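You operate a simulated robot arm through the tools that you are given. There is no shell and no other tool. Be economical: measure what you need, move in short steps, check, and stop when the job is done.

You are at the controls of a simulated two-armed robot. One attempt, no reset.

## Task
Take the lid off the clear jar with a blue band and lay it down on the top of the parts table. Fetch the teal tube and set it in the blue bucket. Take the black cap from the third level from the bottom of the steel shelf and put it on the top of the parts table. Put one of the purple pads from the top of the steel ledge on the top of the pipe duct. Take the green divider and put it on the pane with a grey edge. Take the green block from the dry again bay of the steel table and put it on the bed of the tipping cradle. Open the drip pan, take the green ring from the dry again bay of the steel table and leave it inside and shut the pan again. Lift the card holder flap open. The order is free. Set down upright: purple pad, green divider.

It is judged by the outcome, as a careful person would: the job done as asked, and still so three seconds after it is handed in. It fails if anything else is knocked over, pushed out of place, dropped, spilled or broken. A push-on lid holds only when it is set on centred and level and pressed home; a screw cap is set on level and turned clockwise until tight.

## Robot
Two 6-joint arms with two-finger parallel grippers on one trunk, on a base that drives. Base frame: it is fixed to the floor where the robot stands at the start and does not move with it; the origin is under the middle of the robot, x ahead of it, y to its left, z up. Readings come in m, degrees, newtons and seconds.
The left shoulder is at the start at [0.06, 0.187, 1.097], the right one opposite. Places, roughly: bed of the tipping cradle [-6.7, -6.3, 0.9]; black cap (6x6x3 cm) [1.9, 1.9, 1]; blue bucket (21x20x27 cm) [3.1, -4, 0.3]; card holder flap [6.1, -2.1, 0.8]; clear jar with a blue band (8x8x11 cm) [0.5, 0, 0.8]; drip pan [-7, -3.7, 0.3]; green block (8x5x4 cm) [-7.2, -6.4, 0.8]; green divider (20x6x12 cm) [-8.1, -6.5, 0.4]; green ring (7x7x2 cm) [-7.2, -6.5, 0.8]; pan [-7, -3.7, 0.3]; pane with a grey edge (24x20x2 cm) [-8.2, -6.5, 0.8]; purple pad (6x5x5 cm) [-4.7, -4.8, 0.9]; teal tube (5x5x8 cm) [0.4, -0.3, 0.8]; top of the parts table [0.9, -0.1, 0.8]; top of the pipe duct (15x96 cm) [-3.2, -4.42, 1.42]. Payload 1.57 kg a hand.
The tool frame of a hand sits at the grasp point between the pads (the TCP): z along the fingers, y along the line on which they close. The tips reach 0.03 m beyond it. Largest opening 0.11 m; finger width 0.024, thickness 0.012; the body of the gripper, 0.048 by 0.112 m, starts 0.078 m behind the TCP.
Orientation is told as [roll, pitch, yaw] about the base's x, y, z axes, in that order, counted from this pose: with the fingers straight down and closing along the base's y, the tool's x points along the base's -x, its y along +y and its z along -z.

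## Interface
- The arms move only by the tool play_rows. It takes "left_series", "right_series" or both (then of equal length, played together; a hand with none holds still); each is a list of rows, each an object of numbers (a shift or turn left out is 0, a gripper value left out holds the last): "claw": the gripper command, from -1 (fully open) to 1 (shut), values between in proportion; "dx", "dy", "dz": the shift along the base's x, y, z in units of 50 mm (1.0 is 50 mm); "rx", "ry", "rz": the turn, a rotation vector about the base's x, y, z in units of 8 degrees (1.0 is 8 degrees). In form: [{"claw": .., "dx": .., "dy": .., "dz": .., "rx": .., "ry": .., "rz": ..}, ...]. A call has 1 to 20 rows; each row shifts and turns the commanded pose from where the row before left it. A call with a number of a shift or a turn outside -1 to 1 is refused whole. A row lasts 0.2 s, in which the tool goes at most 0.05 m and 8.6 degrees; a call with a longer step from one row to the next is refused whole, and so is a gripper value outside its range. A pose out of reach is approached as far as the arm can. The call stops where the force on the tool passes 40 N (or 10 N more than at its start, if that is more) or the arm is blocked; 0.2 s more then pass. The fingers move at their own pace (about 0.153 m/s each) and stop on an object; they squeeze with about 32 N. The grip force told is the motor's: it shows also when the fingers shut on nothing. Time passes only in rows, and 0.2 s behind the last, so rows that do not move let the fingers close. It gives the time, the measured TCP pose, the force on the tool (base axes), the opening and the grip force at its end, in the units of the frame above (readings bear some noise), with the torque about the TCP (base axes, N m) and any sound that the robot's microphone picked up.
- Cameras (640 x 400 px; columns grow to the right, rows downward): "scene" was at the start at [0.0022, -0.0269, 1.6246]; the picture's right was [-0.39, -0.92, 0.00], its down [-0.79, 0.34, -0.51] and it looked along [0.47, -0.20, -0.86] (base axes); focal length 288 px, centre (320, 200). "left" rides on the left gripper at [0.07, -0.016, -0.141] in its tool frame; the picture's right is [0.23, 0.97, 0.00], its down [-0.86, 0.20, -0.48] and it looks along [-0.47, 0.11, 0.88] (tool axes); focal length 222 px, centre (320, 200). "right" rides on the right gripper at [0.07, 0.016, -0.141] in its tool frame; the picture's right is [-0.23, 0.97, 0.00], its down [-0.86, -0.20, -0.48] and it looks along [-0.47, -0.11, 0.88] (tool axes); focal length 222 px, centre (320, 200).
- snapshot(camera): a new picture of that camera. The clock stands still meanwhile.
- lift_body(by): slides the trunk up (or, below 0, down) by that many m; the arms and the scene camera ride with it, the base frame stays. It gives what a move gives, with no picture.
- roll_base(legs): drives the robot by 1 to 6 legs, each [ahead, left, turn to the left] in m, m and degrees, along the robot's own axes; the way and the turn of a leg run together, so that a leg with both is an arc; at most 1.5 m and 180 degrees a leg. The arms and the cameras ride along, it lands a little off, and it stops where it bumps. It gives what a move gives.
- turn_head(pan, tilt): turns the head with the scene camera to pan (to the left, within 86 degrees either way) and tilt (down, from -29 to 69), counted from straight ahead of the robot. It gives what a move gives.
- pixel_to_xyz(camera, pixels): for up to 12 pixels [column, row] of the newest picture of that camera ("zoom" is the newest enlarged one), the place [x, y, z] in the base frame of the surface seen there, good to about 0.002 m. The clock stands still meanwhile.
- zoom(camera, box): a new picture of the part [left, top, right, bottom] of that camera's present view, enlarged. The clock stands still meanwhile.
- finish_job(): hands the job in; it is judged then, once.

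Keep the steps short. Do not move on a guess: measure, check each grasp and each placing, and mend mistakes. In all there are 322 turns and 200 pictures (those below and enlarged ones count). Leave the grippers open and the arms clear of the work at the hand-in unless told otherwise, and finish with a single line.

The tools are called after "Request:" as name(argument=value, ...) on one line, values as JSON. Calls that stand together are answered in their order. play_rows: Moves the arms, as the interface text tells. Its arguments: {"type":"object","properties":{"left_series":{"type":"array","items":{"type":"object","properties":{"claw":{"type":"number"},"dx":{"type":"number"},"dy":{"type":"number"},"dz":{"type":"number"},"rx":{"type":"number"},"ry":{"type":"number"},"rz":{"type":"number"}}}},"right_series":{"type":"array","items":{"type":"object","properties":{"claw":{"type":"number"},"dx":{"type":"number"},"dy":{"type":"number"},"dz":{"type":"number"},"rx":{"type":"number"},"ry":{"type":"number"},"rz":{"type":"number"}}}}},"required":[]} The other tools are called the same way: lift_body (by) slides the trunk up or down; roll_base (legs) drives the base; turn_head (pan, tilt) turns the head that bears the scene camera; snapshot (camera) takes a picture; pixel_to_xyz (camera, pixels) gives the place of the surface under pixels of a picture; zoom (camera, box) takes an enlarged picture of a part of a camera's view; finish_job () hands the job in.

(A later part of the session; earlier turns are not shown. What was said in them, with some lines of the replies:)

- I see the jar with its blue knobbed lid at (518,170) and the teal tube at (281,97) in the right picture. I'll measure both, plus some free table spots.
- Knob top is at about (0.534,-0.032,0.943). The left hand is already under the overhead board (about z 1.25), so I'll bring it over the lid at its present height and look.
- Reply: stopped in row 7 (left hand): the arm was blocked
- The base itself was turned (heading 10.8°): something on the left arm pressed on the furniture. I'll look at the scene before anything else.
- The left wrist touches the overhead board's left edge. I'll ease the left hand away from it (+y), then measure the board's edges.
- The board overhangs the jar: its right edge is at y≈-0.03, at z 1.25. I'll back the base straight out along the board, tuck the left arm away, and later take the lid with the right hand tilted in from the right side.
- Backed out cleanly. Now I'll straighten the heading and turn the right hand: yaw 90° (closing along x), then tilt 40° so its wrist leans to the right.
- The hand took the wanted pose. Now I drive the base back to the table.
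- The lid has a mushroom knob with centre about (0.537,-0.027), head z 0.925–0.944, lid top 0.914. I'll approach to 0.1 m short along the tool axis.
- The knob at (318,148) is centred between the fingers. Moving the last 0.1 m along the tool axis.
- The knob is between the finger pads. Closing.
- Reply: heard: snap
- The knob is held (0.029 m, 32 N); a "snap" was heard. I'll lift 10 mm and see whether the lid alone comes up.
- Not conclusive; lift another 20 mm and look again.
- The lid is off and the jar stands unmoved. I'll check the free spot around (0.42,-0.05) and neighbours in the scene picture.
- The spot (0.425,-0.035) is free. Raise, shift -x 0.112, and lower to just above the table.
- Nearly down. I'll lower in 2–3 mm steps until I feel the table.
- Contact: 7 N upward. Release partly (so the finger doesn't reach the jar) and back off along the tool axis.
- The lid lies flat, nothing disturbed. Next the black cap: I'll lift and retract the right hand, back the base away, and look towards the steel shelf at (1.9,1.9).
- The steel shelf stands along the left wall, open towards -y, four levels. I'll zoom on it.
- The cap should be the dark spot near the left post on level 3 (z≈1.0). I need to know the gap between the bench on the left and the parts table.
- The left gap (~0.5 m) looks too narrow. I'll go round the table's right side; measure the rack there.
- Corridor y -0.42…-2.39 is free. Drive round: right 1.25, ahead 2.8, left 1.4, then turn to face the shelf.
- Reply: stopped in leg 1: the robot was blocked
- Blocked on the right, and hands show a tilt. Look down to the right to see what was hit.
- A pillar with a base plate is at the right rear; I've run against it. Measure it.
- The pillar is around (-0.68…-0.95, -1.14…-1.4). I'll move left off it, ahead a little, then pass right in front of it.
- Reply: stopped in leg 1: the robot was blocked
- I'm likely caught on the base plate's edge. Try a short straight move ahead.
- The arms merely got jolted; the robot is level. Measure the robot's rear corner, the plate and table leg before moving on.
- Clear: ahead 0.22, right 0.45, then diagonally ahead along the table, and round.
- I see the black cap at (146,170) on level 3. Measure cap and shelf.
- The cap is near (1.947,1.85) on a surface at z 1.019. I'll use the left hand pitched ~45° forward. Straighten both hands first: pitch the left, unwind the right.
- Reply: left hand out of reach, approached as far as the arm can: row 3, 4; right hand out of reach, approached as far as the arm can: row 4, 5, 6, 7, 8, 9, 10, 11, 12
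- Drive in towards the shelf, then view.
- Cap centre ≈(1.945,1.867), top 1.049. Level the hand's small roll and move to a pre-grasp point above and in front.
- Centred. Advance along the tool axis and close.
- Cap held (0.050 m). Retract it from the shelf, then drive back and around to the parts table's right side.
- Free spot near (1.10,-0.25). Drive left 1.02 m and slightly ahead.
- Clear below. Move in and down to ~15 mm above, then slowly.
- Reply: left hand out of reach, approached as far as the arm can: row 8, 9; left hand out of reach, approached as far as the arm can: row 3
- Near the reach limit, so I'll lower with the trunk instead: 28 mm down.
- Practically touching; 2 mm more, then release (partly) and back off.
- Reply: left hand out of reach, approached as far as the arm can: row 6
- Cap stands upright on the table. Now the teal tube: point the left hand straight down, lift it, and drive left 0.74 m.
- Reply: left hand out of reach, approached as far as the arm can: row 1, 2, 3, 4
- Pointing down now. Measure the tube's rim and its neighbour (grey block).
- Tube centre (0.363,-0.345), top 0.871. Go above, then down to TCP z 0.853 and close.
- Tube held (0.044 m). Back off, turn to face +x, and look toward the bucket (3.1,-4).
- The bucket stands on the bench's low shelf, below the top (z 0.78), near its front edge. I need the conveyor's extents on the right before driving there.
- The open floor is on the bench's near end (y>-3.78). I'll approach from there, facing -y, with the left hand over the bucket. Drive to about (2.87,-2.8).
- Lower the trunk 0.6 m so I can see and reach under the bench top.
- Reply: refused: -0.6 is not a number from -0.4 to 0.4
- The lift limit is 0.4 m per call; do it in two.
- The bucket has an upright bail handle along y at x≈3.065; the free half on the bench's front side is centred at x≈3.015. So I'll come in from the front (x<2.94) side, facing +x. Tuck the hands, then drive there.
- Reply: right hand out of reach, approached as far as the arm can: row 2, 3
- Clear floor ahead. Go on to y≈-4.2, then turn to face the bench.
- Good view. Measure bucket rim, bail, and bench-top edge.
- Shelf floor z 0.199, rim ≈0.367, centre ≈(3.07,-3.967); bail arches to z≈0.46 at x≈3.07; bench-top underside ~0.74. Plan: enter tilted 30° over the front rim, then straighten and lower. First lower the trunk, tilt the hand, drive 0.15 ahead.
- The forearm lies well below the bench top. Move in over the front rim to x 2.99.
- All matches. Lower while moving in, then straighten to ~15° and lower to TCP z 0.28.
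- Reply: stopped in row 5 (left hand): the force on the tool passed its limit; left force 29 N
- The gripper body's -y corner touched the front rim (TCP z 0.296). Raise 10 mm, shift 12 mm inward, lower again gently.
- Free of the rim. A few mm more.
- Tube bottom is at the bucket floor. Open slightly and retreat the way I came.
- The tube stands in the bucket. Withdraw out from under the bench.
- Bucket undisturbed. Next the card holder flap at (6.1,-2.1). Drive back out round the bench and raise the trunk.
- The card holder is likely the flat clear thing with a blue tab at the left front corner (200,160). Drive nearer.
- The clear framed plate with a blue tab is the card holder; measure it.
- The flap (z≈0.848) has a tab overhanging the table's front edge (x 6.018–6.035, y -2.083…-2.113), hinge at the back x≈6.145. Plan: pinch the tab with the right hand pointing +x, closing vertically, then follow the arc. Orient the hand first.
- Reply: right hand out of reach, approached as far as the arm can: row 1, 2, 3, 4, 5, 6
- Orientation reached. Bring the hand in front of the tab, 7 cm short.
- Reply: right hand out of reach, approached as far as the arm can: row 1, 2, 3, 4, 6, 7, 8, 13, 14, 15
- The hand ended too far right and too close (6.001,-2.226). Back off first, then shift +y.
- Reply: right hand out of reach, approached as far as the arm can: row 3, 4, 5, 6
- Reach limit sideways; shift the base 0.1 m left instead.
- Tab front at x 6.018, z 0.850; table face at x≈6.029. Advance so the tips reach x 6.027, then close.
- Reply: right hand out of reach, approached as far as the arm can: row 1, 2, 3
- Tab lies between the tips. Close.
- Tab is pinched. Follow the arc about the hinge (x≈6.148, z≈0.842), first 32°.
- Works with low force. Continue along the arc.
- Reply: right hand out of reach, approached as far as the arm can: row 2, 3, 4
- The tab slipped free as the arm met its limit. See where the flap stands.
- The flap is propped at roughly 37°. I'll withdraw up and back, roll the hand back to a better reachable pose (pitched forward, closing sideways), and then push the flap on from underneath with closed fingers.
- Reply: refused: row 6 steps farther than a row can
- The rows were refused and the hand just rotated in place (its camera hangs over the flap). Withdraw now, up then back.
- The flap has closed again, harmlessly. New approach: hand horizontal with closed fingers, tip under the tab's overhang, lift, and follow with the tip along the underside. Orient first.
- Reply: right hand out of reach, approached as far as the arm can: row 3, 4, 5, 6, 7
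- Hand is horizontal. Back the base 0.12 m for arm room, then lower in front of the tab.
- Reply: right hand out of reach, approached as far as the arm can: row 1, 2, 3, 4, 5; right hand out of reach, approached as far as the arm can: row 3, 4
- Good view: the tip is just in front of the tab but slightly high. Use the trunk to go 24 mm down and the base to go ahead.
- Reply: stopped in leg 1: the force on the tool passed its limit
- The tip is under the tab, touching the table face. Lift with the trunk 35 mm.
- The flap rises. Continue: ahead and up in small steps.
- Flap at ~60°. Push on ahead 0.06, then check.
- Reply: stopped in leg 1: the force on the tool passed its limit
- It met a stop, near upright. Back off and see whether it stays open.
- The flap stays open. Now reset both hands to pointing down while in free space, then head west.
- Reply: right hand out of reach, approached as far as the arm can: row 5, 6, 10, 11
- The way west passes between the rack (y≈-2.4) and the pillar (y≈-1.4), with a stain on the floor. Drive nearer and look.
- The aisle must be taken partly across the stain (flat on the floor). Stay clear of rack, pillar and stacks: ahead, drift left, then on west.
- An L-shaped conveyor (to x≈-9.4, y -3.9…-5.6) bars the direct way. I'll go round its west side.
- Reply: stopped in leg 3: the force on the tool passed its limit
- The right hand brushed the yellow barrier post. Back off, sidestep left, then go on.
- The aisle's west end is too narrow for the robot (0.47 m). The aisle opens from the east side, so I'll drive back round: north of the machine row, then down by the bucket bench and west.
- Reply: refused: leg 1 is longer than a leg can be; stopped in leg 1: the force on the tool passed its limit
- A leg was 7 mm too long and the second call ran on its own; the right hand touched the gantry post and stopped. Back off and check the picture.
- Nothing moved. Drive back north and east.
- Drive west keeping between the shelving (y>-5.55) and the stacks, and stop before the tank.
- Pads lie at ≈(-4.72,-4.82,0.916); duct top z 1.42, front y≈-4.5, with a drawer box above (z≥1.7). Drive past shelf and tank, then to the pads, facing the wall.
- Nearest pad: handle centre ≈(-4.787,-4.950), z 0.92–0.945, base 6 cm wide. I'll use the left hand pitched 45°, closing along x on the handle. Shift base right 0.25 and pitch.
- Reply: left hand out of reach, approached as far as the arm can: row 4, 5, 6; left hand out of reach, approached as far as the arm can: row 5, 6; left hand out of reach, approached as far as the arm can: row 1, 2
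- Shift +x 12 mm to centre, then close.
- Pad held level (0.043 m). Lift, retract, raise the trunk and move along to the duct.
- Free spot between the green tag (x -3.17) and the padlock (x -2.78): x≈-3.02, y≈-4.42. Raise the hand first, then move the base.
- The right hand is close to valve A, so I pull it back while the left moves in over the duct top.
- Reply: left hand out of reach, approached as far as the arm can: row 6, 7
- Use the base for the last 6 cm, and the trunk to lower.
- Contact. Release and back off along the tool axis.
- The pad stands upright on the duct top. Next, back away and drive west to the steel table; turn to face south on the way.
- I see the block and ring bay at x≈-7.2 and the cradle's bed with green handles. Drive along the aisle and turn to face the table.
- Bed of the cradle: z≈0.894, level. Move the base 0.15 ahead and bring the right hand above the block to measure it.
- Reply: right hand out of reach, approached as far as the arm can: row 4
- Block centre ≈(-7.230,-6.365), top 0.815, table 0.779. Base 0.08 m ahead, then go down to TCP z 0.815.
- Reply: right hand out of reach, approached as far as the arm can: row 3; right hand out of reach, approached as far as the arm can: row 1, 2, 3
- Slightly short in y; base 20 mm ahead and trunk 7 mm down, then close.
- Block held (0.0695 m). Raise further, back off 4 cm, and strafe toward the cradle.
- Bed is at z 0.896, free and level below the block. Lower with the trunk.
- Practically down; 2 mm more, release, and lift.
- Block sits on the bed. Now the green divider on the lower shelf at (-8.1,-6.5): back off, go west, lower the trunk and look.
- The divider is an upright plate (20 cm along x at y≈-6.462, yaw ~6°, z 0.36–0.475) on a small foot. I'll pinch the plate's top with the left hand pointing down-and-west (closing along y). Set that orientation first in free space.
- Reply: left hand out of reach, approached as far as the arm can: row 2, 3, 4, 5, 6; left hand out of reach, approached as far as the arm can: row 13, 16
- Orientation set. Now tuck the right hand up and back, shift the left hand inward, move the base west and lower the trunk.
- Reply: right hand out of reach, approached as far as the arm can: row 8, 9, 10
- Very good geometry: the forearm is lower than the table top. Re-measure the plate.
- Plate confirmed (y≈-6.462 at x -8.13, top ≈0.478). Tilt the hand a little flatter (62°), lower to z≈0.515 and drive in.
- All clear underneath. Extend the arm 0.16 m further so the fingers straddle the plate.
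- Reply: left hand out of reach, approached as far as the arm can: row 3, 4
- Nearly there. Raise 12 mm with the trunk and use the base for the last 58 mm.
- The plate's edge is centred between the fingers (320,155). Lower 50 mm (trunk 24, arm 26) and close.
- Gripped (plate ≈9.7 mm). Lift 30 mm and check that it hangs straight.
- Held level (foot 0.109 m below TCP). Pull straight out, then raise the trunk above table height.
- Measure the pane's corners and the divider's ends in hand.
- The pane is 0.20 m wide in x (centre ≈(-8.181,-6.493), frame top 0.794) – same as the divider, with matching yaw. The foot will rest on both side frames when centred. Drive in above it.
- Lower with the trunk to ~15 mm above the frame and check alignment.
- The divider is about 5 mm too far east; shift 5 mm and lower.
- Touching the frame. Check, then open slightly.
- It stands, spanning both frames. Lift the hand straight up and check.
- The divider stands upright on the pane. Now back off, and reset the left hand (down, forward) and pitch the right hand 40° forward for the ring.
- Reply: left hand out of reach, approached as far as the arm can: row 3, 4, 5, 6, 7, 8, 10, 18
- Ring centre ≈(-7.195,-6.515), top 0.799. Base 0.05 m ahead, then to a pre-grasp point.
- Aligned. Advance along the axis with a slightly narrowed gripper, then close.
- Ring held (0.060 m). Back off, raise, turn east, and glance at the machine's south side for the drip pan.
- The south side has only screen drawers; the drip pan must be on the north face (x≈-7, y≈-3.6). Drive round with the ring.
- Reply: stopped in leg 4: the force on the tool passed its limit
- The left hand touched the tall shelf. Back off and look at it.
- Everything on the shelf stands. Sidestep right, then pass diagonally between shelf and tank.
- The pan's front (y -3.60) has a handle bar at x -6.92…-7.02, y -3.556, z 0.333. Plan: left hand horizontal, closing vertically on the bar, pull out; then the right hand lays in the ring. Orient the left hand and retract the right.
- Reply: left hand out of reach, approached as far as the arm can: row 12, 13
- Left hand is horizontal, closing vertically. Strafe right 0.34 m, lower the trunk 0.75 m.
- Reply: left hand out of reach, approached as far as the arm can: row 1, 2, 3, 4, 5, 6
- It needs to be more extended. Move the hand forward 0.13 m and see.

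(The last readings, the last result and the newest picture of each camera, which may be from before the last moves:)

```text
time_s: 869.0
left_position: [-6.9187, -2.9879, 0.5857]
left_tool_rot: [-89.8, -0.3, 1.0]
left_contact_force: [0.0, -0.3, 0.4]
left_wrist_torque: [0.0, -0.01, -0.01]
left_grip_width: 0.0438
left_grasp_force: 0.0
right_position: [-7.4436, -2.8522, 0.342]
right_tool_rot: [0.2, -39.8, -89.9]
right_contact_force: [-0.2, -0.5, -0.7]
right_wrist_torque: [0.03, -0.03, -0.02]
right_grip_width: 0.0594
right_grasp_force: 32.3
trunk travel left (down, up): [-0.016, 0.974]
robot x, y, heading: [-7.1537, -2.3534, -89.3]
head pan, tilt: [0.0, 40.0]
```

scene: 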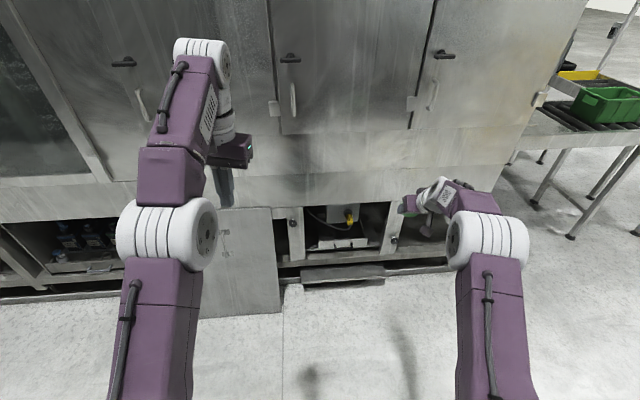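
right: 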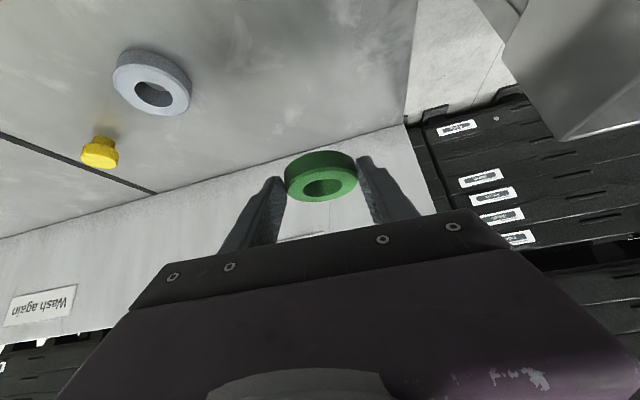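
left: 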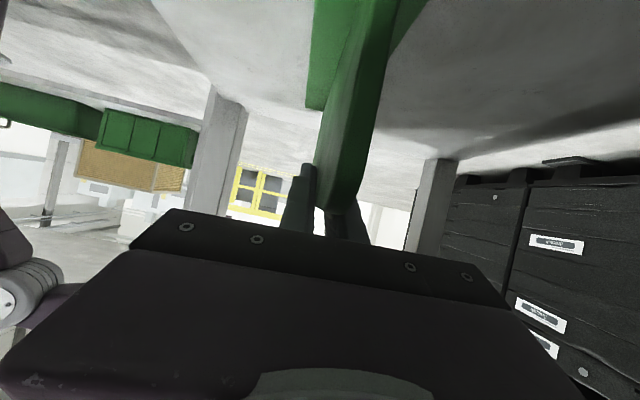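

Request:
play_rows(left_series=[{"dz": -0.9}, {"dz": -0.9}, {"dz": -0.9}, {"dz": -0.9}, {"dz": -0.9}, {"dz": -0.5}, {}])

Request:
snapshot(camera="scene")

```text
time_s: 870.6
left_position: [-6.9131, -3.088, 0.4174]
left_tool_rot: [-89.8, -0.3, 1.0]
left_contact_force: [0.2, 0.2, 0.1]
left_wrist_torque: [0.01, -0.03, -0.01]
left_grip_width: 0.0439
left_grasp_force: 0.2
left hand out of reach, approached as far as the arm can: row 2, 3, 4, 5, 6
right_position: [-7.4434, -2.8531, 0.3419]
right_tool_rot: [0.1, -39.8, -89.9]
right_contact_force: [0.5, -0.6, -0.7]
right_wrist_torque: [0.01, 0.0, -0.01]
right_grip_width: 0.0597
right_grasp_force: 32.3
trunk travel left (down, up): [-0.016, 0.974]
robot x, y, heading: [-7.1552, -2.3573, -89.7]
head pan, tilt: [0.0, 40.0]
```

```text
40 pictures are left
```

scene: 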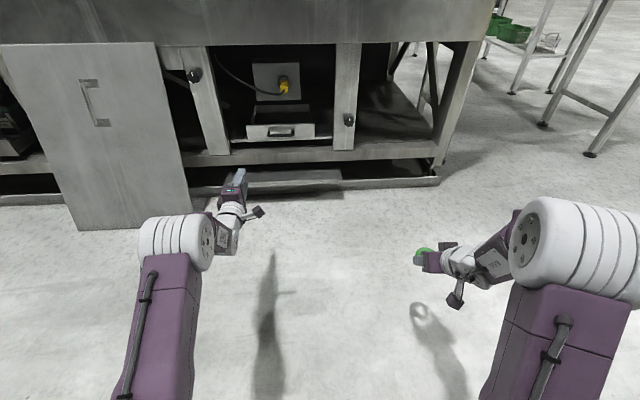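

Too high by 8 cm with a horizontal hand; pitch the hand 30° down to get lower.

Request:
play_rows(left_series=[{"rx": 0.95}, {"rx": 0.95}, {"rx": 0.95}, {"rx": 0.9}, {"dz": -0.3}, {}])

```text
time_s: 872.0
left_position: [-6.9158, -3.0869, 0.402]
left_tool_rot: [-59.9, -0.8, 0.7]
left_contact_force: [-0.3, 0.1, 0.5]
left_wrist_torque: [0.01, -0.05, 0.01]
left_grip_width: 0.0438
left_grasp_force: 0.0
left hand out of reach, approached as far as the arm can: row 4
right_position: [-7.4425, -2.852, 0.3423]
right_tool_rot: [0.2, -39.9, -89.9]
right_contact_force: [0.3, 0.1, -0.1]
right_wrist_torque: [-0.02, 0.02, 0.0]
right_grip_width: 0.0597
right_grasp_force: 31.6
trunk travel left (down, up): [-0.016, 0.974]
robot x, y, heading: [-7.1562, -2.3533, -89.6]
head pan, tilt: [0.0, 40.0]
```

Request:
play_rows(left_series=[{"dz": -0.5}, {"dz": -0.5}, {"dz": -0.3}, {}])

```text
time_s: 873.0
left_position: [-6.916, -3.0883, 0.3386]
left_tool_rot: [-59.8, -0.8, 0.7]
left_contact_force: [0.0, 0.3, 0.2]
left_wrist_torque: [0.01, 0.0, -0.01]
left_grip_width: 0.0438
left_grasp_force: 0.0
right_position: [-7.4441, -2.8527, 0.3415]
right_tool_rot: [0.2, -39.8, -89.8]
right_contact_force: [0.1, -0.1, -0.6]
right_wrist_torque: [0.0, -0.01, 0.03]
right_grip_width: 0.0598
right_grasp_force: 31.9
trunk travel left (down, up): [-0.016, 0.974]
robot x, y, heading: [-7.1534, -2.3561, -89.3]
head pan, tilt: [0.0, 40.0]
```

At height now. Strafe 0.05 right and drive in to 6 cm short, then check.

Request:
roll_base(legs=[[0, -0.054, -0.5], [0.39, 0, 0]])

Request:
turn_head(pan=12, tilt=42)

Request:
zoom(camera="scene", box=[200, 90, 440, 270])

```text
time_s: 876.0
left_position: [-6.9771, -3.4827, 0.3384]
left_tool_rot: [-59.9, -0.8, 0.4]
left_contact_force: [-0.8, 0.5, 0.2]
left_wrist_torque: [-0.01, -0.03, -0.02]
left_grip_width: 0.0441
left_grasp_force: 0.0
right_position: [-7.5012, -3.2448, 0.3431]
right_tool_rot: [0.2, -39.8, -90.2]
right_contact_force: [1.0, 0.2, -0.9]
right_wrist_torque: [0.03, -0.02, 0.01]
right_grip_width: 0.0597
right_grasp_force: 31.8
trunk travel left (down, up): [-0.016, 0.974]
robot x, y, heading: [-7.2125, -2.7453, -90.1]
head pan, tilt: [0.0, 40.0]
```

```text
time_s: 876.7
left_position: [-6.9762, -3.4826, 0.3364]
left_tool_rot: [-59.8, -0.8, 0.4]
left_contact_force: [0.9, -0.2, -0.2]
left_wrist_torque: [0.01, -0.01, -0.02]
left_grip_width: 0.044
left_grasp_force: 0.1
right_position: [-7.5024, -3.2461, 0.3417]
right_tool_rot: [0.1, -39.8, -90.3]
right_contact_force: [0.3, 0.7, -0.8]
right_wrist_torque: [0.02, 0.02, 0.02]
right_grip_width: 0.0598
right_grasp_force: 31.5
trunk travel left (down, up): [-0.016, 0.974]
robot x, y, heading: [-7.2128, -2.7468, -89.9]
head pan, tilt: [12.0, 42.0]
```

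```text
2.22 times, centred on (320, 180) of scene
```

zoom: 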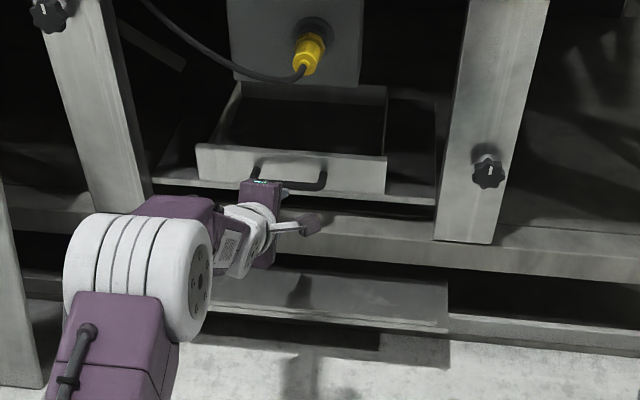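

Well lined up with the handle. Re-measure the bar before closing in.

Request:
zoom(camera="scene", box=[270, 130, 360, 200])

Request:
pixel_to_xyz(camera="zoom", pixels=[[415, 225], [380, 225], [445, 190], [450, 160], [180, 180], [300, 130], [420, 140], [380, 90], [420, 232], [350, 215]])

```text
5.71 times, centred on (315, 165) of scene
```

zoom: 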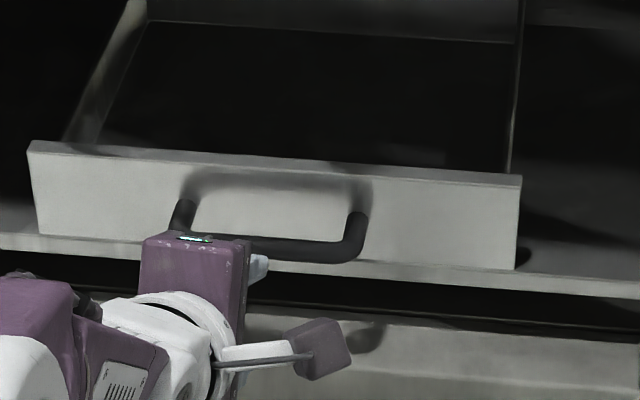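

```text
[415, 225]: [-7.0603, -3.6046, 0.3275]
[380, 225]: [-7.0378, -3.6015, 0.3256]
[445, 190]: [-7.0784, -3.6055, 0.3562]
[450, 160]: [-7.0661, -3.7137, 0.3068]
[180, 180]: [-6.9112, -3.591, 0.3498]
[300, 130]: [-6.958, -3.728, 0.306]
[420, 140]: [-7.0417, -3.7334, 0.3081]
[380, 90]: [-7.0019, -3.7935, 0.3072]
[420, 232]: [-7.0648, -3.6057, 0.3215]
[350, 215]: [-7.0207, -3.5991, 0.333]
```

Request:
pixel_to_xyz(camera="zoom", pixels=[[300, 248], [330, 252], [315, 243], [315, 258]])

```text
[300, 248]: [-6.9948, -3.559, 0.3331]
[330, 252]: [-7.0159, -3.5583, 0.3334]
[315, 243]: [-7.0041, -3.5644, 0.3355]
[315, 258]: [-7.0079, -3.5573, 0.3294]
```

Bar centre ≈(-6.97,-3.563,0.331). Raise 4 mm and drive 65 mm ahead; the open fingers pass above and below the bar.

Request:
play_rows(left_series=[{"dz": 0.08}, {}])

Request:
roll_base(legs=[[0.066, 0, 0]])

Request:
snapshot(camera="left")

```text
time_s: 877.3
left_position: [-6.9759, -3.4823, 0.3414]
left_tool_rot: [-59.9, -0.8, 0.4]
left_contact_force: [0.5, -0.2, 0.1]
left_wrist_torque: [0.0, 0.01, -0.01]
left_grip_width: 0.0438
left_grasp_force: 0.1
right_position: [-7.5025, -3.2456, 0.3421]
right_tool_rot: [0.3, -39.8, -90.3]
right_contact_force: [0.7, -0.3, 0.1]
right_wrist_torque: [0.04, 0.01, 0.03]
right_grip_width: 0.0597
right_grasp_force: 31.9
trunk travel left (down, up): [-0.016, 0.974]
robot x, y, heading: [-7.2084, -2.7492, -90.0]
head pan, tilt: [12.0, 42.0]
```

```text
time_s: 878.3
left_position: [-6.9766, -3.5486, 0.3426]
left_tool_rot: [-59.9, -0.8, 0.4]
left_contact_force: [0.2, -0.9, -0.3]
left_wrist_torque: [0.02, 0.01, -0.02]
left_grip_width: 0.0442
left_grasp_force: 0.0
right_position: [-7.5015, -3.3115, 0.3418]
right_tool_rot: [0.3, -39.7, -90.2]
right_contact_force: [0.5, -0.1, 0.0]
right_wrist_torque: [0.0, 0.01, 0.03]
right_grip_width: 0.0595
right_grasp_force: 32.1
trunk travel left (down, up): [-0.016, 0.974]
robot x, y, heading: [-7.2138, -2.8184, -90.2]
head pan, tilt: [12.0, 42.0]
```

```text
37 pictures are left
```

left: 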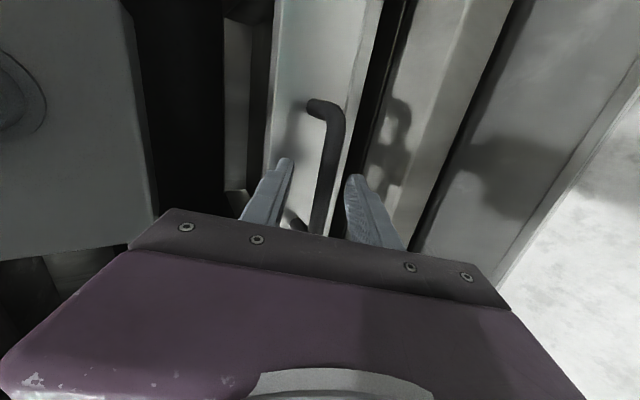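

The bar runs between the fingers. Close, then pull with the base 5 cm as a test.

Request:
play_rows(left_series=[{"claw": 1}, {}, {}])

Request:
roll_base(legs=[[-0.05, 0, 0]])

Request:
zoom(camera="scene", box=[230, 90, 430, 240])

```text
time_s: 879.1
left_position: [-6.9753, -3.5467, 0.3379]
left_tool_rot: [-59.5, -0.7, 0.4]
left_contact_force: [-3.6, 19.6, -10.5]
left_wrist_torque: [0.3, 0.57, 0.74]
left_grip_width: 0.0151
left_grasp_force: 30.5
right_position: [-7.5015, -3.3103, 0.3415]
right_tool_rot: [0.3, -39.9, -90.1]
right_contact_force: [-0.2, -0.1, -0.4]
right_wrist_torque: [-0.01, 0.02, 0.01]
right_grip_width: 0.0596
right_grasp_force: 32.0
trunk travel left (down, up): [-0.016, 0.974]
robot x, y, heading: [-7.2107, -2.8136, -90.1]
head pan, tilt: [12.0, 42.0]
```

```text
time_s: 880.0
left_position: [-6.9766, -3.4986, 0.3388]
left_tool_rot: [-59.8, -0.8, 0.2]
left_contact_force: [-21.7, 0.1, -18.7]
left_wrist_torque: [0.2, 0.91, 0.0]
left_grip_width: 0.0151
left_grasp_force: 31.2
right_position: [-7.5029, -3.2616, 0.3401]
right_tool_rot: [0.3, -39.6, -90.2]
right_contact_force: [-0.6, 0.2, 0.4]
right_wrist_torque: [0.03, -0.04, 0.0]
right_grip_width: 0.0597
right_grasp_force: 32.2
trunk travel left (down, up): [-0.016, 0.974]
robot x, y, heading: [-7.2123, -2.7665, -89.9]
head pan, tilt: [12.0, 42.0]
```

```text
2.67 times, centred on (330, 165) of scene
```

zoom: 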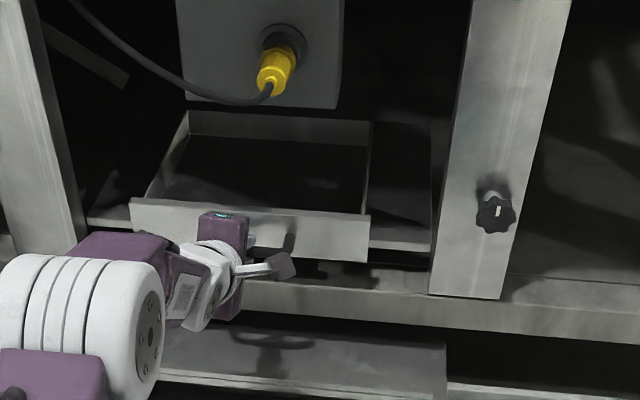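

The pan slides out. Its travel is skewed about 4.5°, so include a little sideways motion: pull another 0.17 m.

Request:
roll_base(legs=[[-0.17, -0.018, 0]])

Request:
snapshot(camera="scene")

```text
time_s: 881.5
left_position: [-6.996, -3.3286, 0.3402]
left_tool_rot: [-59.8, -0.8, 0.2]
left_contact_force: [0.3, -0.4, -0.6]
left_wrist_torque: [0.02, 0.0, 0.01]
left_grip_width: 0.0
left_grasp_force: 20.8
right_position: [-7.5217, -3.0907, 0.3405]
right_tool_rot: [0.1, -39.8, -90.3]
right_contact_force: [0.7, -0.3, 0.5]
right_wrist_torque: [0.02, -0.02, 0.0]
right_grip_width: 0.0594
right_grasp_force: 32.1
trunk travel left (down, up): [-0.016, 0.974]
robot x, y, heading: [-7.2322, -2.5949, -90.2]
head pan, tilt: [12.0, 42.0]
```

```text
35 pictures are left
```

scene: 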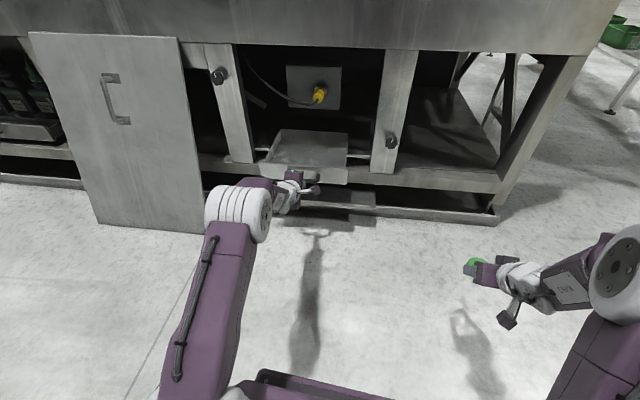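

The grip slipped off, but the pan is well out. Measure how far.

Request:
zoom(camera="scene", box=[230, 100, 400, 220])

Request:
pixel_to_xyz(camera="zoom", pixels=[[300, 150], [330, 180], [400, 160], [200, 150], [180, 230], [420, 270], [330, 250], [300, 120], [440, 130], [330, 200], [300, 90], [250, 190]])

```text
3.33 times, centred on (315, 160) of scene
```

zoom: 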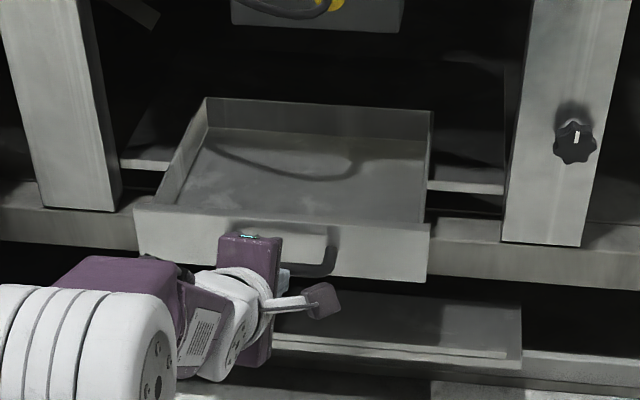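

```text
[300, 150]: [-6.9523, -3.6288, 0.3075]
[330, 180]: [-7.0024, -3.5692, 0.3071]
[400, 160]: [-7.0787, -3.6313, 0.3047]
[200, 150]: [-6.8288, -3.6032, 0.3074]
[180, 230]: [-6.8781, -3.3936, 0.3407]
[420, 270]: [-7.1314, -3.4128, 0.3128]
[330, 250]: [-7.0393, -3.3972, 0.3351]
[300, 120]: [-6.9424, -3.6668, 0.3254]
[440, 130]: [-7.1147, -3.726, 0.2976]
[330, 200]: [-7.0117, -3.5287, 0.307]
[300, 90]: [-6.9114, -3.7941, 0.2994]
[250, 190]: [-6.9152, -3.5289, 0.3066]
```

The pan is out 0.2 m; its floor (z 0.307) is open at y -3.42…-3.57. Back off, retract the left hand, lift the right, and shift the base so the right hand faces the pan.

Request:
roll_base(legs=[[-0.1, 0, 0]])

Request:
play_rows(left_series=[{"dz": 0.9}, {"dz": 0.9}, {"dz": 0.9}, {"dz": 0.5, "dy": 0.6}, {"dz": 0.4, "dy": 0.8}, {"dy": 0.9}, {"dy": 0.9}, {"dy": 0.9}, {}], right_series=[{"dz": 0.8}, {"dz": 0.8}, {"dz": 0.4}, {}, {}, {}, {}, {}, {}])

Request:
roll_base(legs=[[0, 0.53, 0.2]])

Request:
snapshot(camera="scene")

```text
time_s: 882.7
left_position: [-6.9955, -3.2292, 0.341]
left_tool_rot: [-59.7, -0.8, 0.2]
left_contact_force: [0.1, 0.0, -1.1]
left_wrist_torque: [0.01, 0.01, -0.02]
left_grip_width: 0.0
left_grasp_force: 21.4
right_position: [-7.5206, -2.9905, 0.3416]
right_tool_rot: [0.2, -39.8, -90.2]
right_contact_force: [-0.4, 0.4, -0.3]
right_wrist_torque: [0.02, 0.02, 0.01]
right_grip_width: 0.0595
right_grasp_force: 32.1
trunk travel left (down, up): [-0.016, 0.974]
robot x, y, heading: [-7.2288, -2.4975, -89.9]
head pan, tilt: [12.0, 42.0]
```

```text
time_s: 884.7
left_position: [-6.9976, -3.0064, 0.5081]
left_tool_rot: [-59.9, -0.8, 0.2]
left_contact_force: [0.1, 0.2, 0.6]
left_wrist_torque: [-0.02, -0.01, 0.01]
left_grip_width: 0.0
left_grasp_force: 21.3
left hand out of reach, approached as far as the arm can: row 3
right_position: [-7.5199, -2.9916, 0.4423]
right_tool_rot: [0.3, -39.8, -90.2]
right_contact_force: [0.1, 0.2, 0.2]
right_wrist_torque: [0.01, -0.02, -0.01]
right_grip_width: 0.0599
right_grasp_force: 31.9
trunk travel left (down, up): [-0.016, 0.974]
robot x, y, heading: [-7.226, -2.4948, -90.1]
head pan, tilt: [12.0, 42.0]
```

```text
time_s: 887.7
left_position: [-6.4692, -3.0078, 0.5083]
left_tool_rot: [-59.8, -0.8, 0.0]
left_contact_force: [-1.1, 0.8, 0.3]
left_wrist_torque: [0.0, 0.01, 0.03]
left_grip_width: 0.0
left_grasp_force: 21.2
right_position: [-6.9923, -2.9924, 0.442]
right_tool_rot: [0.2, -39.8, -90.2]
right_contact_force: [0.3, 0.0, -0.9]
right_wrist_torque: [0.02, 0.0, -0.04]
right_grip_width: 0.0598
right_grasp_force: 31.8
trunk travel left (down, up): [-0.016, 0.974]
robot x, y, heading: [-6.6985, -2.4953, -90.2]
head pan, tilt: [12.0, 42.0]
```

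```text
33 pictures are left
```

scene: 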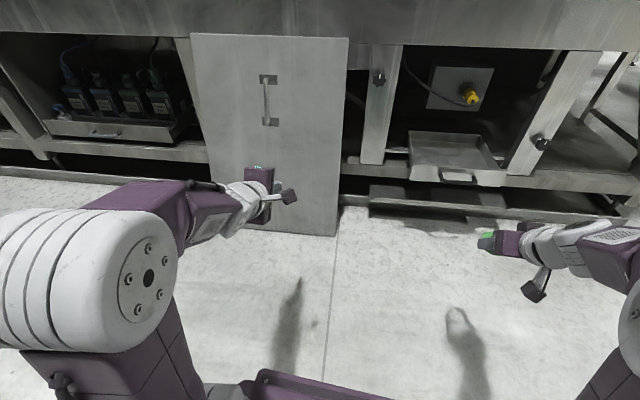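

Request:
pixel_to_xyz(camera="scene", pixels=[[330, 225], [225, 215], [320, 120], [455, 150], [460, 175], [430, 150], [490, 158], [455, 135], [420, 170]])

```text
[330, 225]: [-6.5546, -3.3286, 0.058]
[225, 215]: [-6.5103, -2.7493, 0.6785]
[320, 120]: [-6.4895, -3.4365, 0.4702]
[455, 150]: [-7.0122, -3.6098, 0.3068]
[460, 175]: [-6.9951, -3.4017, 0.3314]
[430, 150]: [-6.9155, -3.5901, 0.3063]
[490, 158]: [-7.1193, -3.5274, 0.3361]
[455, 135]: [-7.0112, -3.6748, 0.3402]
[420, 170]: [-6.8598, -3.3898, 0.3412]
```

Base ahead 0.28 m (the leaning panel at y≈-3.4 stays clear), then extend the right arm over the pan.

Request:
roll_base(legs=[[0.28, 0, 0]])

Request:
play_rows(right_series=[{"dy": -0.85}, {"dy": -0.85}, {"dy": -0.85}, {"dy": -0.85}, {"dy": -0.75}, {}])

Request:
snapshot(camera="right")

```text
time_s: 889.7
left_position: [-6.4693, -3.2853, 0.5087]
left_tool_rot: [-59.8, -0.7, 0.2]
left_contact_force: [0.6, -1.2, -0.2]
left_wrist_torque: [0.04, -0.02, 0.03]
left_grip_width: 0.0
left_grasp_force: 21.5
right_position: [-6.9909, -3.2674, 0.4413]
right_tool_rot: [0.2, -39.7, -90.2]
right_contact_force: [0.7, -0.3, -0.6]
right_wrist_torque: [-0.03, -0.02, -0.02]
right_grip_width: 0.0594
right_grasp_force: 32.1
trunk travel left (down, up): [-0.016, 0.974]
robot x, y, heading: [-6.701, -2.7678, -90.0]
head pan, tilt: [12.0, 42.0]
```

```text
time_s: 891.1
left_position: [-6.4675, -3.2855, 0.5078]
left_tool_rot: [-59.8, -0.7, 0.2]
left_contact_force: [1.1, -0.8, 0.1]
left_wrist_torque: [0.03, 0.04, -0.01]
left_grip_width: 0.0
left_grasp_force: 21.8
right_position: [-6.9917, -3.4756, 0.4415]
right_tool_rot: [0.2, -39.7, -90.4]
right_contact_force: [0.6, -0.4, -0.4]
right_wrist_torque: [0.02, 0.0, 0.01]
right_grip_width: 0.0595
right_grasp_force: 31.8
trunk travel left (down, up): [-0.016, 0.974]
robot x, y, heading: [-6.6994, -2.7695, -90.1]
head pan, tilt: [12.0, 42.0]
```

```text
32 pictures are left
```

right: 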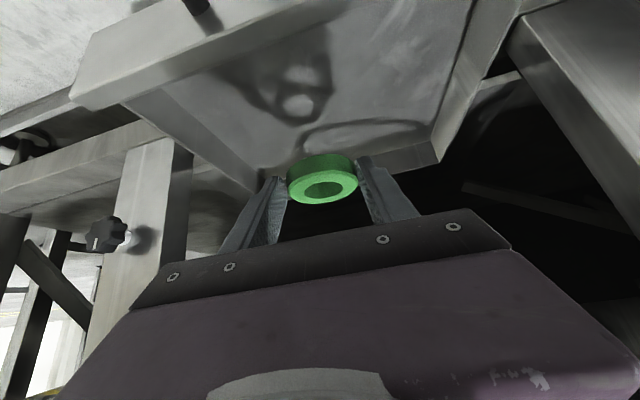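

The ring hangs over the pan floor. Lower to just above the floor.

Request:
play_rows(right_series=[{"dz": -0.6}, {"dz": -0.6}, {"dz": -0.5}, {"dz": -0.2}, {}])

Request:
snapshot(camera="right")

```text
time_s: 892.3
left_position: [-6.4681, -3.2836, 0.5079]
left_tool_rot: [-59.9, -0.8, 0.2]
left_contact_force: [-0.5, 0.7, -0.4]
left_wrist_torque: [0.03, -0.03, -0.01]
left_grip_width: 0.0
left_grasp_force: 21.4
right_position: [-6.9921, -3.4751, 0.3465]
right_tool_rot: [0.3, -39.8, -90.2]
right_contact_force: [-0.7, -0.1, -1.0]
right_wrist_torque: [0.04, 0.0, -0.02]
right_grip_width: 0.0597
right_grasp_force: 31.9
trunk travel left (down, up): [-0.016, 0.974]
robot x, y, heading: [-6.7021, -2.7693, -90.0]
head pan, tilt: [12.0, 42.0]
```

```text
31 pictures are left
```

right: 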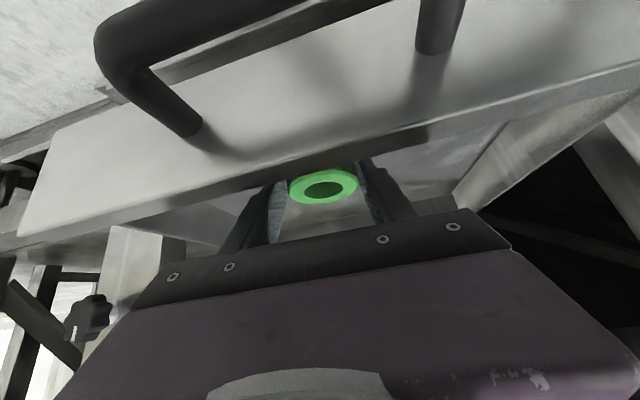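

Request:
play_rows(right_series=[{"dz": -0.06}, {"dz": -0.05}, {}])

```text
time_s: 893.1
left_position: [-6.4692, -3.2838, 0.508]
left_tool_rot: [-59.8, -0.9, 0.2]
left_contact_force: [0.4, 0.3, -0.3]
left_wrist_torque: [0.0, 0.0, 0.01]
left_grip_width: 0.0002
left_grasp_force: 21.2
right_position: [-6.9916, -3.4748, 0.3416]
right_tool_rot: [0.2, -39.8, -90.1]
right_contact_force: [-0.6, -0.5, 0.4]
right_wrist_torque: [-0.01, -0.01, 0.03]
right_grip_width: 0.0599
right_grasp_force: 32.0
trunk travel left (down, up): [-0.016, 0.974]
robot x, y, heading: [-6.6991, -2.7671, -90.2]
head pan, tilt: [12.0, 42.0]
```

Release, lift straight up, and check.

Request:
play_rows(right_series=[{"claw": -0.5}, {}, {}, {"dz": 0.5}, {"dz": 0.8}, {"dz": 0.8}, {"dy": 0.8}, {"dy": 0.8}, {"dy": 0.8}, {"dy": 0.8}, {}])

Request:
zoom(camera="scene", box=[370, 90, 560, 230])

```text
time_s: 895.5
left_position: [-6.4685, -3.285, 0.5078]
left_tool_rot: [-59.7, -0.8, 0.2]
left_contact_force: [0.7, -1.1, 0.1]
left_wrist_torque: [0.0, 0.02, -0.01]
left_grip_width: 0.0001
left_grasp_force: 21.2
right_position: [-6.992, -3.3154, 0.4466]
right_tool_rot: [0.2, -39.7, -90.2]
right_contact_force: [0.6, -0.8, -0.1]
right_wrist_torque: [0.02, -0.01, -0.02]
right_grip_width: 0.0828
right_grasp_force: 0.1
trunk travel left (down, up): [-0.016, 0.974]
robot x, y, heading: [-6.6991, -2.7728, -90.0]
head pan, tilt: [12.0, 42.0]
```

```text
2.86 times, centred on (465, 160) of scene
```

zoom: 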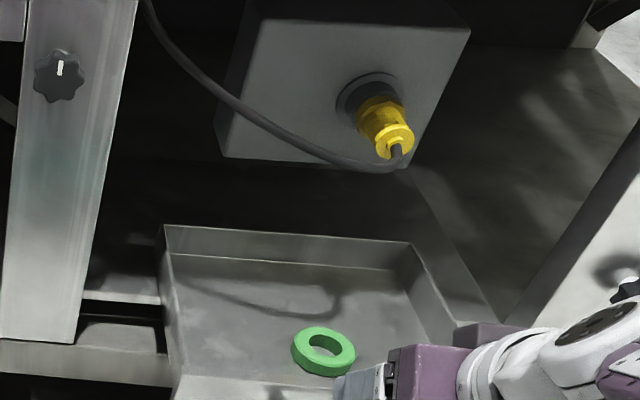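

The ring lies in the pan. To shut: closed right fingers push the handle bar. Retract both hands, tilt the right to 20° and lower it in front of the bar.

Request:
play_rows(right_series=[{"dy": 0.9, "claw": 1}, {"dy": 0.9}, {"dy": 0.9, "rx": 0.85}, {"rx": 0.85}, {"rx": 0.8}, {"dz": -0.7}, {"dz": -0.7}, {"dz": -0.6}, {}], left_series=[{"dz": 0.6}, {"dz": 0.6}, {"dz": 0.6}, {"dy": 0.8}, {"dy": 0.8}, {"dy": 0.8}, {}, {}, {}])

Request:
snapshot(camera="scene")

```text
time_s: 897.5
left_position: [-6.456, -3.205, 0.5378]
left_tool_rot: [-59.8, -0.8, 0.2]
left_contact_force: [-0.6, -0.5, -0.5]
left_wrist_torque: [-0.01, -0.01, -0.02]
left_grip_width: 0.0001
left_grasp_force: 20.7
left hand out of reach, approached as far as the arm can: row 2, 3, 4, 5, 6
right_position: [-6.992, -3.1798, 0.3464]
right_tool_rot: [0.1, -19.8, -90.2]
right_contact_force: [0.6, 0.1, -0.7]
right_wrist_torque: [-0.02, -0.03, 0.0]
right_grip_width: 0.0
right_grasp_force: 21.0
trunk travel left (down, up): [-0.016, 0.974]
robot x, y, heading: [-6.6987, -2.7703, -89.9]
head pan, tilt: [12.0, 42.0]
```

```text
29 pictures are left
```

scene: 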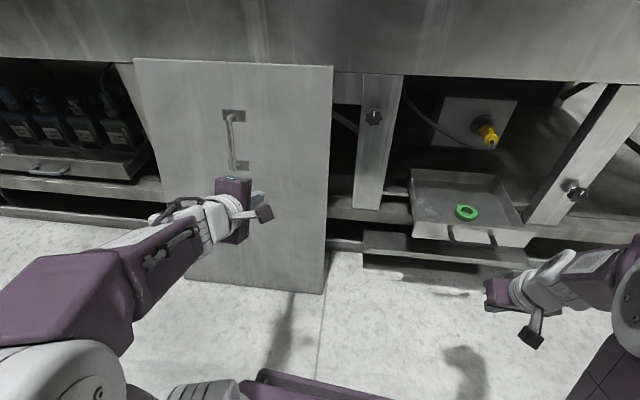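

Request:
pixel_to_xyz(camera="scene", pixels=[[472, 241], [460, 241], [485, 242], [451, 233], [493, 236], [430, 232], [520, 238], [467, 212]])

```text
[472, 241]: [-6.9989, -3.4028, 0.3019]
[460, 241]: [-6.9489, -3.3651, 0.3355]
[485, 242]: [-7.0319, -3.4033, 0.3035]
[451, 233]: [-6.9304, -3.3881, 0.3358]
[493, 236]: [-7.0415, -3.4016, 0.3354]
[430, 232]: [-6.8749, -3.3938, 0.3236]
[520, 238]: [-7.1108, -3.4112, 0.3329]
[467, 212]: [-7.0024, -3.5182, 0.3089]
```

Bar at y -3.362, z 0.334. Push with the arm along the slide direction.

Request:
play_rows(right_series=[{"dy": -0.8}, {"dy": -0.8}, {"dy": -0.8}, {"dy": -0.5, "dx": 0.04}, {"dy": -0.5, "dx": 0.04}, {"dy": -0.5, "dx": 0.04}, {"dy": -0.5, "dx": 0.04}, {"dy": -0.5, "dx": 0.04}, {"dy": -0.5, "dx": 0.04}, {}])

Request:
snapshot(camera="scene")

```text
time_s: 899.7
left_position: [-6.4555, -3.2056, 0.5377]
left_tool_rot: [-59.8, -0.8, 0.2]
left_contact_force: [-1.2, 0.4, 0.3]
left_wrist_torque: [0.01, 0.02, 0.02]
left_grip_width: 0.0001
left_grasp_force: 22.0
right_position: [-6.9782, -3.4392, 0.3444]
right_tool_rot: [0.1, -19.7, -90.2]
right_contact_force: [-0.6, 2.2, -2.4]
right_wrist_torque: [0.06, 0.03, 0.01]
right_grip_width: 0.0001
right_grasp_force: 22.1
right hand out of reach, approached as far as the arm can: row 9
trunk travel left (down, up): [-0.016, 0.974]
robot x, y, heading: [-6.6988, -2.7731, -89.9]
head pan, tilt: [12.0, 42.0]
```

```text
28 pictures are left
```

scene: 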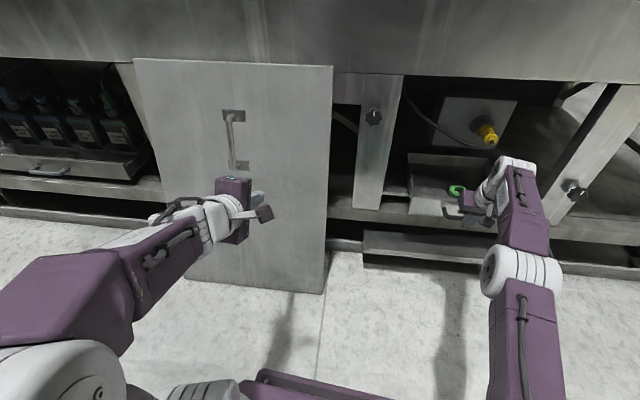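

The pan slides in. Push the remaining ~0.1 m with the base.

Request:
roll_base(legs=[[0.1, 0.008, 0]])

Request:
snapshot(camera="scene")

```text
time_s: 900.8
left_position: [-6.4492, -3.3049, 0.5382]
left_tool_rot: [-59.8, -0.9, 0.1]
left_contact_force: [-0.3, 0.0, -0.2]
left_wrist_torque: [0.01, 0.05, -0.03]
left_grip_width: 0.0002
left_grasp_force: 20.8
right_position: [-6.9716, -3.536, 0.3426]
right_tool_rot: [0.2, -19.4, -90.2]
right_contact_force: [-0.4, 17.9, -10.8]
right_wrist_torque: [0.43, 0.09, 0.02]
right_grip_width: 0.0004
right_grasp_force: 20.6
trunk travel left (down, up): [-0.016, 0.974]
robot x, y, heading: [-6.6918, -2.8728, -89.9]
head pan, tilt: [12.0, 42.0]
```

```text
27 pictures are left
```

scene: 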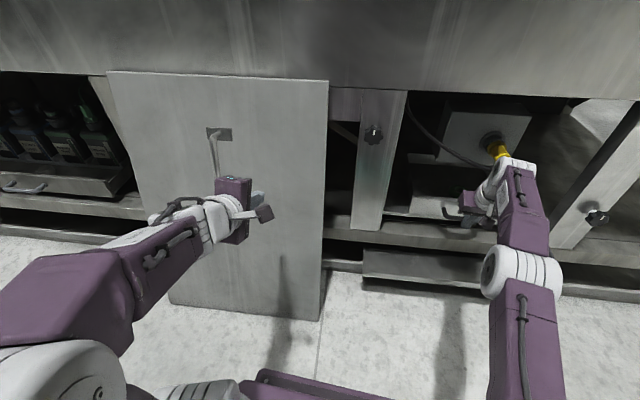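

Resistance is rising (18 N) — nearly home. Push 12 mm more, then back off and measure.

Request:
roll_base(legs=[[0.014, 0.001, 0]])

Request:
roll_base(legs=[[-0.3, 0, 0]])

Request:
snapshot(camera="scene")

```text
time_s: 901.6
left_position: [-6.4475, -3.3138, 0.5389]
left_tool_rot: [-59.8, -0.8, 0.1]
left_contact_force: [-0.7, -0.7, -0.5]
left_wrist_torque: [0.01, 0.0, 0.01]
left_grip_width: 0.0001
left_grasp_force: 21.1
right_position: [-6.972, -3.5396, 0.3379]
right_tool_rot: [0.1, -18.1, -90.4]
right_contact_force: [-0.1, 0.1, -0.8]
right_wrist_torque: [0.02, 0.01, 0.01]
right_grip_width: 0.0
right_grasp_force: 20.9
trunk travel left (down, up): [-0.016, 0.974]
robot x, y, heading: [-6.692, -2.8789, -90.3]
head pan, tilt: [12.0, 42.0]
stopped in leg 1: the force on the tool passed its limit (the readings are from after the stop); the commanded pose is now the measured one
```

```text
time_s: 903.7
left_position: [-6.4475, -3.0137, 0.5381]
left_tool_rot: [-59.8, -0.8, 0.0]
left_contact_force: [0.0, -0.2, 0.3]
left_wrist_torque: [-0.02, 0.0, -0.03]
left_grip_width: 0.0
left_grasp_force: 21.4
right_position: [-6.9727, -3.2367, 0.3394]
right_tool_rot: [0.1, -17.9, -90.5]
right_contact_force: [0.0, 0.3, 0.5]
right_wrist_torque: [0.01, 0.02, 0.0]
right_grip_width: 0.0001
right_grasp_force: 21.0
trunk travel left (down, up): [-0.016, 0.974]
robot x, y, heading: [-6.6885, -2.577, -90.3]
head pan, tilt: [12.0, 42.0]
```

```text
26 pictures are left
```

scene: 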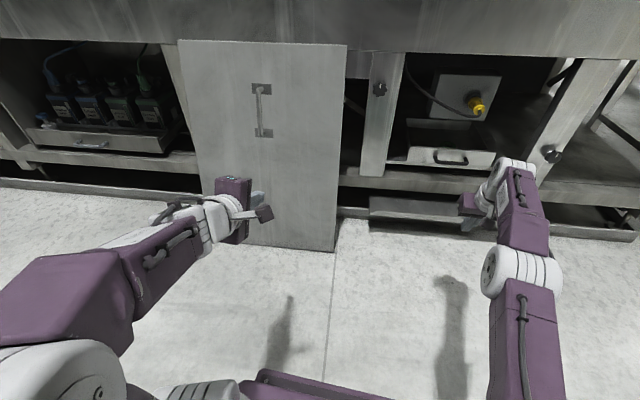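

Request:
zoom(camera="scene", box=[370, 70, 550, 200])

Request:
pixel_to_xyz(camera="scene", pixels=[[420, 158], [485, 162], [451, 164], [450, 152], [450, 145]])

```text
3.08 times, centred on (460, 135) of scene
```

zoom: 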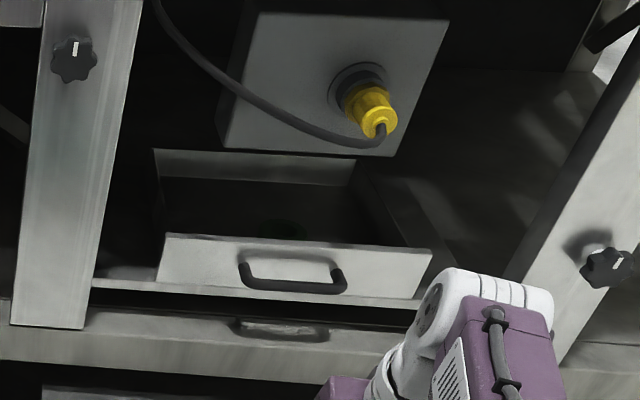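

```text
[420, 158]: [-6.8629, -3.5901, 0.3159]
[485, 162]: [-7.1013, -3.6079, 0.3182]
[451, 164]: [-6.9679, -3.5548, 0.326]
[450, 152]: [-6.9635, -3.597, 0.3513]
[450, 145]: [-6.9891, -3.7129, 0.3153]
```

The pan front is back at its original place (y≈-3.59/-3.61) with the ring inside. Back away, open both grippers, and hand in.

Request:
roll_base(legs=[[-0.25, 0, 0]])

Request:
play_rows(left_series=[{"claw": -1}, {}, {}, {}], right_series=[{"claw": -1}, {}, {}, {}])

```text
time_s: 905.5
left_position: [-6.4472, -2.7615, 0.538]
left_tool_rot: [-59.8, -0.8, -0.2]
left_contact_force: [0.0, -0.9, -0.5]
left_wrist_torque: [0.0, 0.01, 0.02]
left_grip_width: 0.0
left_grasp_force: 21.3
right_position: [-6.9727, -2.9845, 0.3391]
right_tool_rot: [0.2, -18.0, -90.7]
right_contact_force: [0.2, 0.5, 0.7]
right_wrist_torque: [0.0, 0.03, 0.0]
right_grip_width: 0.0001
right_grasp_force: 21.0
trunk travel left (down, up): [-0.016, 0.974]
robot x, y, heading: [-6.6886, -2.3266, -90.2]
head pan, tilt: [12.0, 42.0]
```

```text
time_s: 906.5
left_position: [-6.4467, -2.761, 0.5376]
left_tool_rot: [-59.7, -0.8, -0.2]
left_contact_force: [-0.8, -0.1, -0.4]
left_wrist_torque: [0.03, 0.01, -0.01]
left_grip_width: 0.1101
left_grasp_force: 0.1
right_position: [-6.9733, -2.9838, 0.3386]
right_tool_rot: [0.2, -17.9, -90.6]
right_contact_force: [-0.4, 0.5, 0.5]
right_wrist_torque: [0.03, 0.0, -0.01]
right_grip_width: 0.1101
right_grasp_force: 0.0
trunk travel left (down, up): [-0.016, 0.974]
robot x, y, heading: [-6.6867, -2.3249, -90.3]
head pan, tilt: [12.0, 42.0]
```

Request:
finish_job()

```text
The job is handed in.
```

All eight tasks are done and handed in; along the way the robot bumped some fixed furniture (overhead board, pillar, barrier post, gantry post, tall shelf), and nothing looked displaced where I checked.
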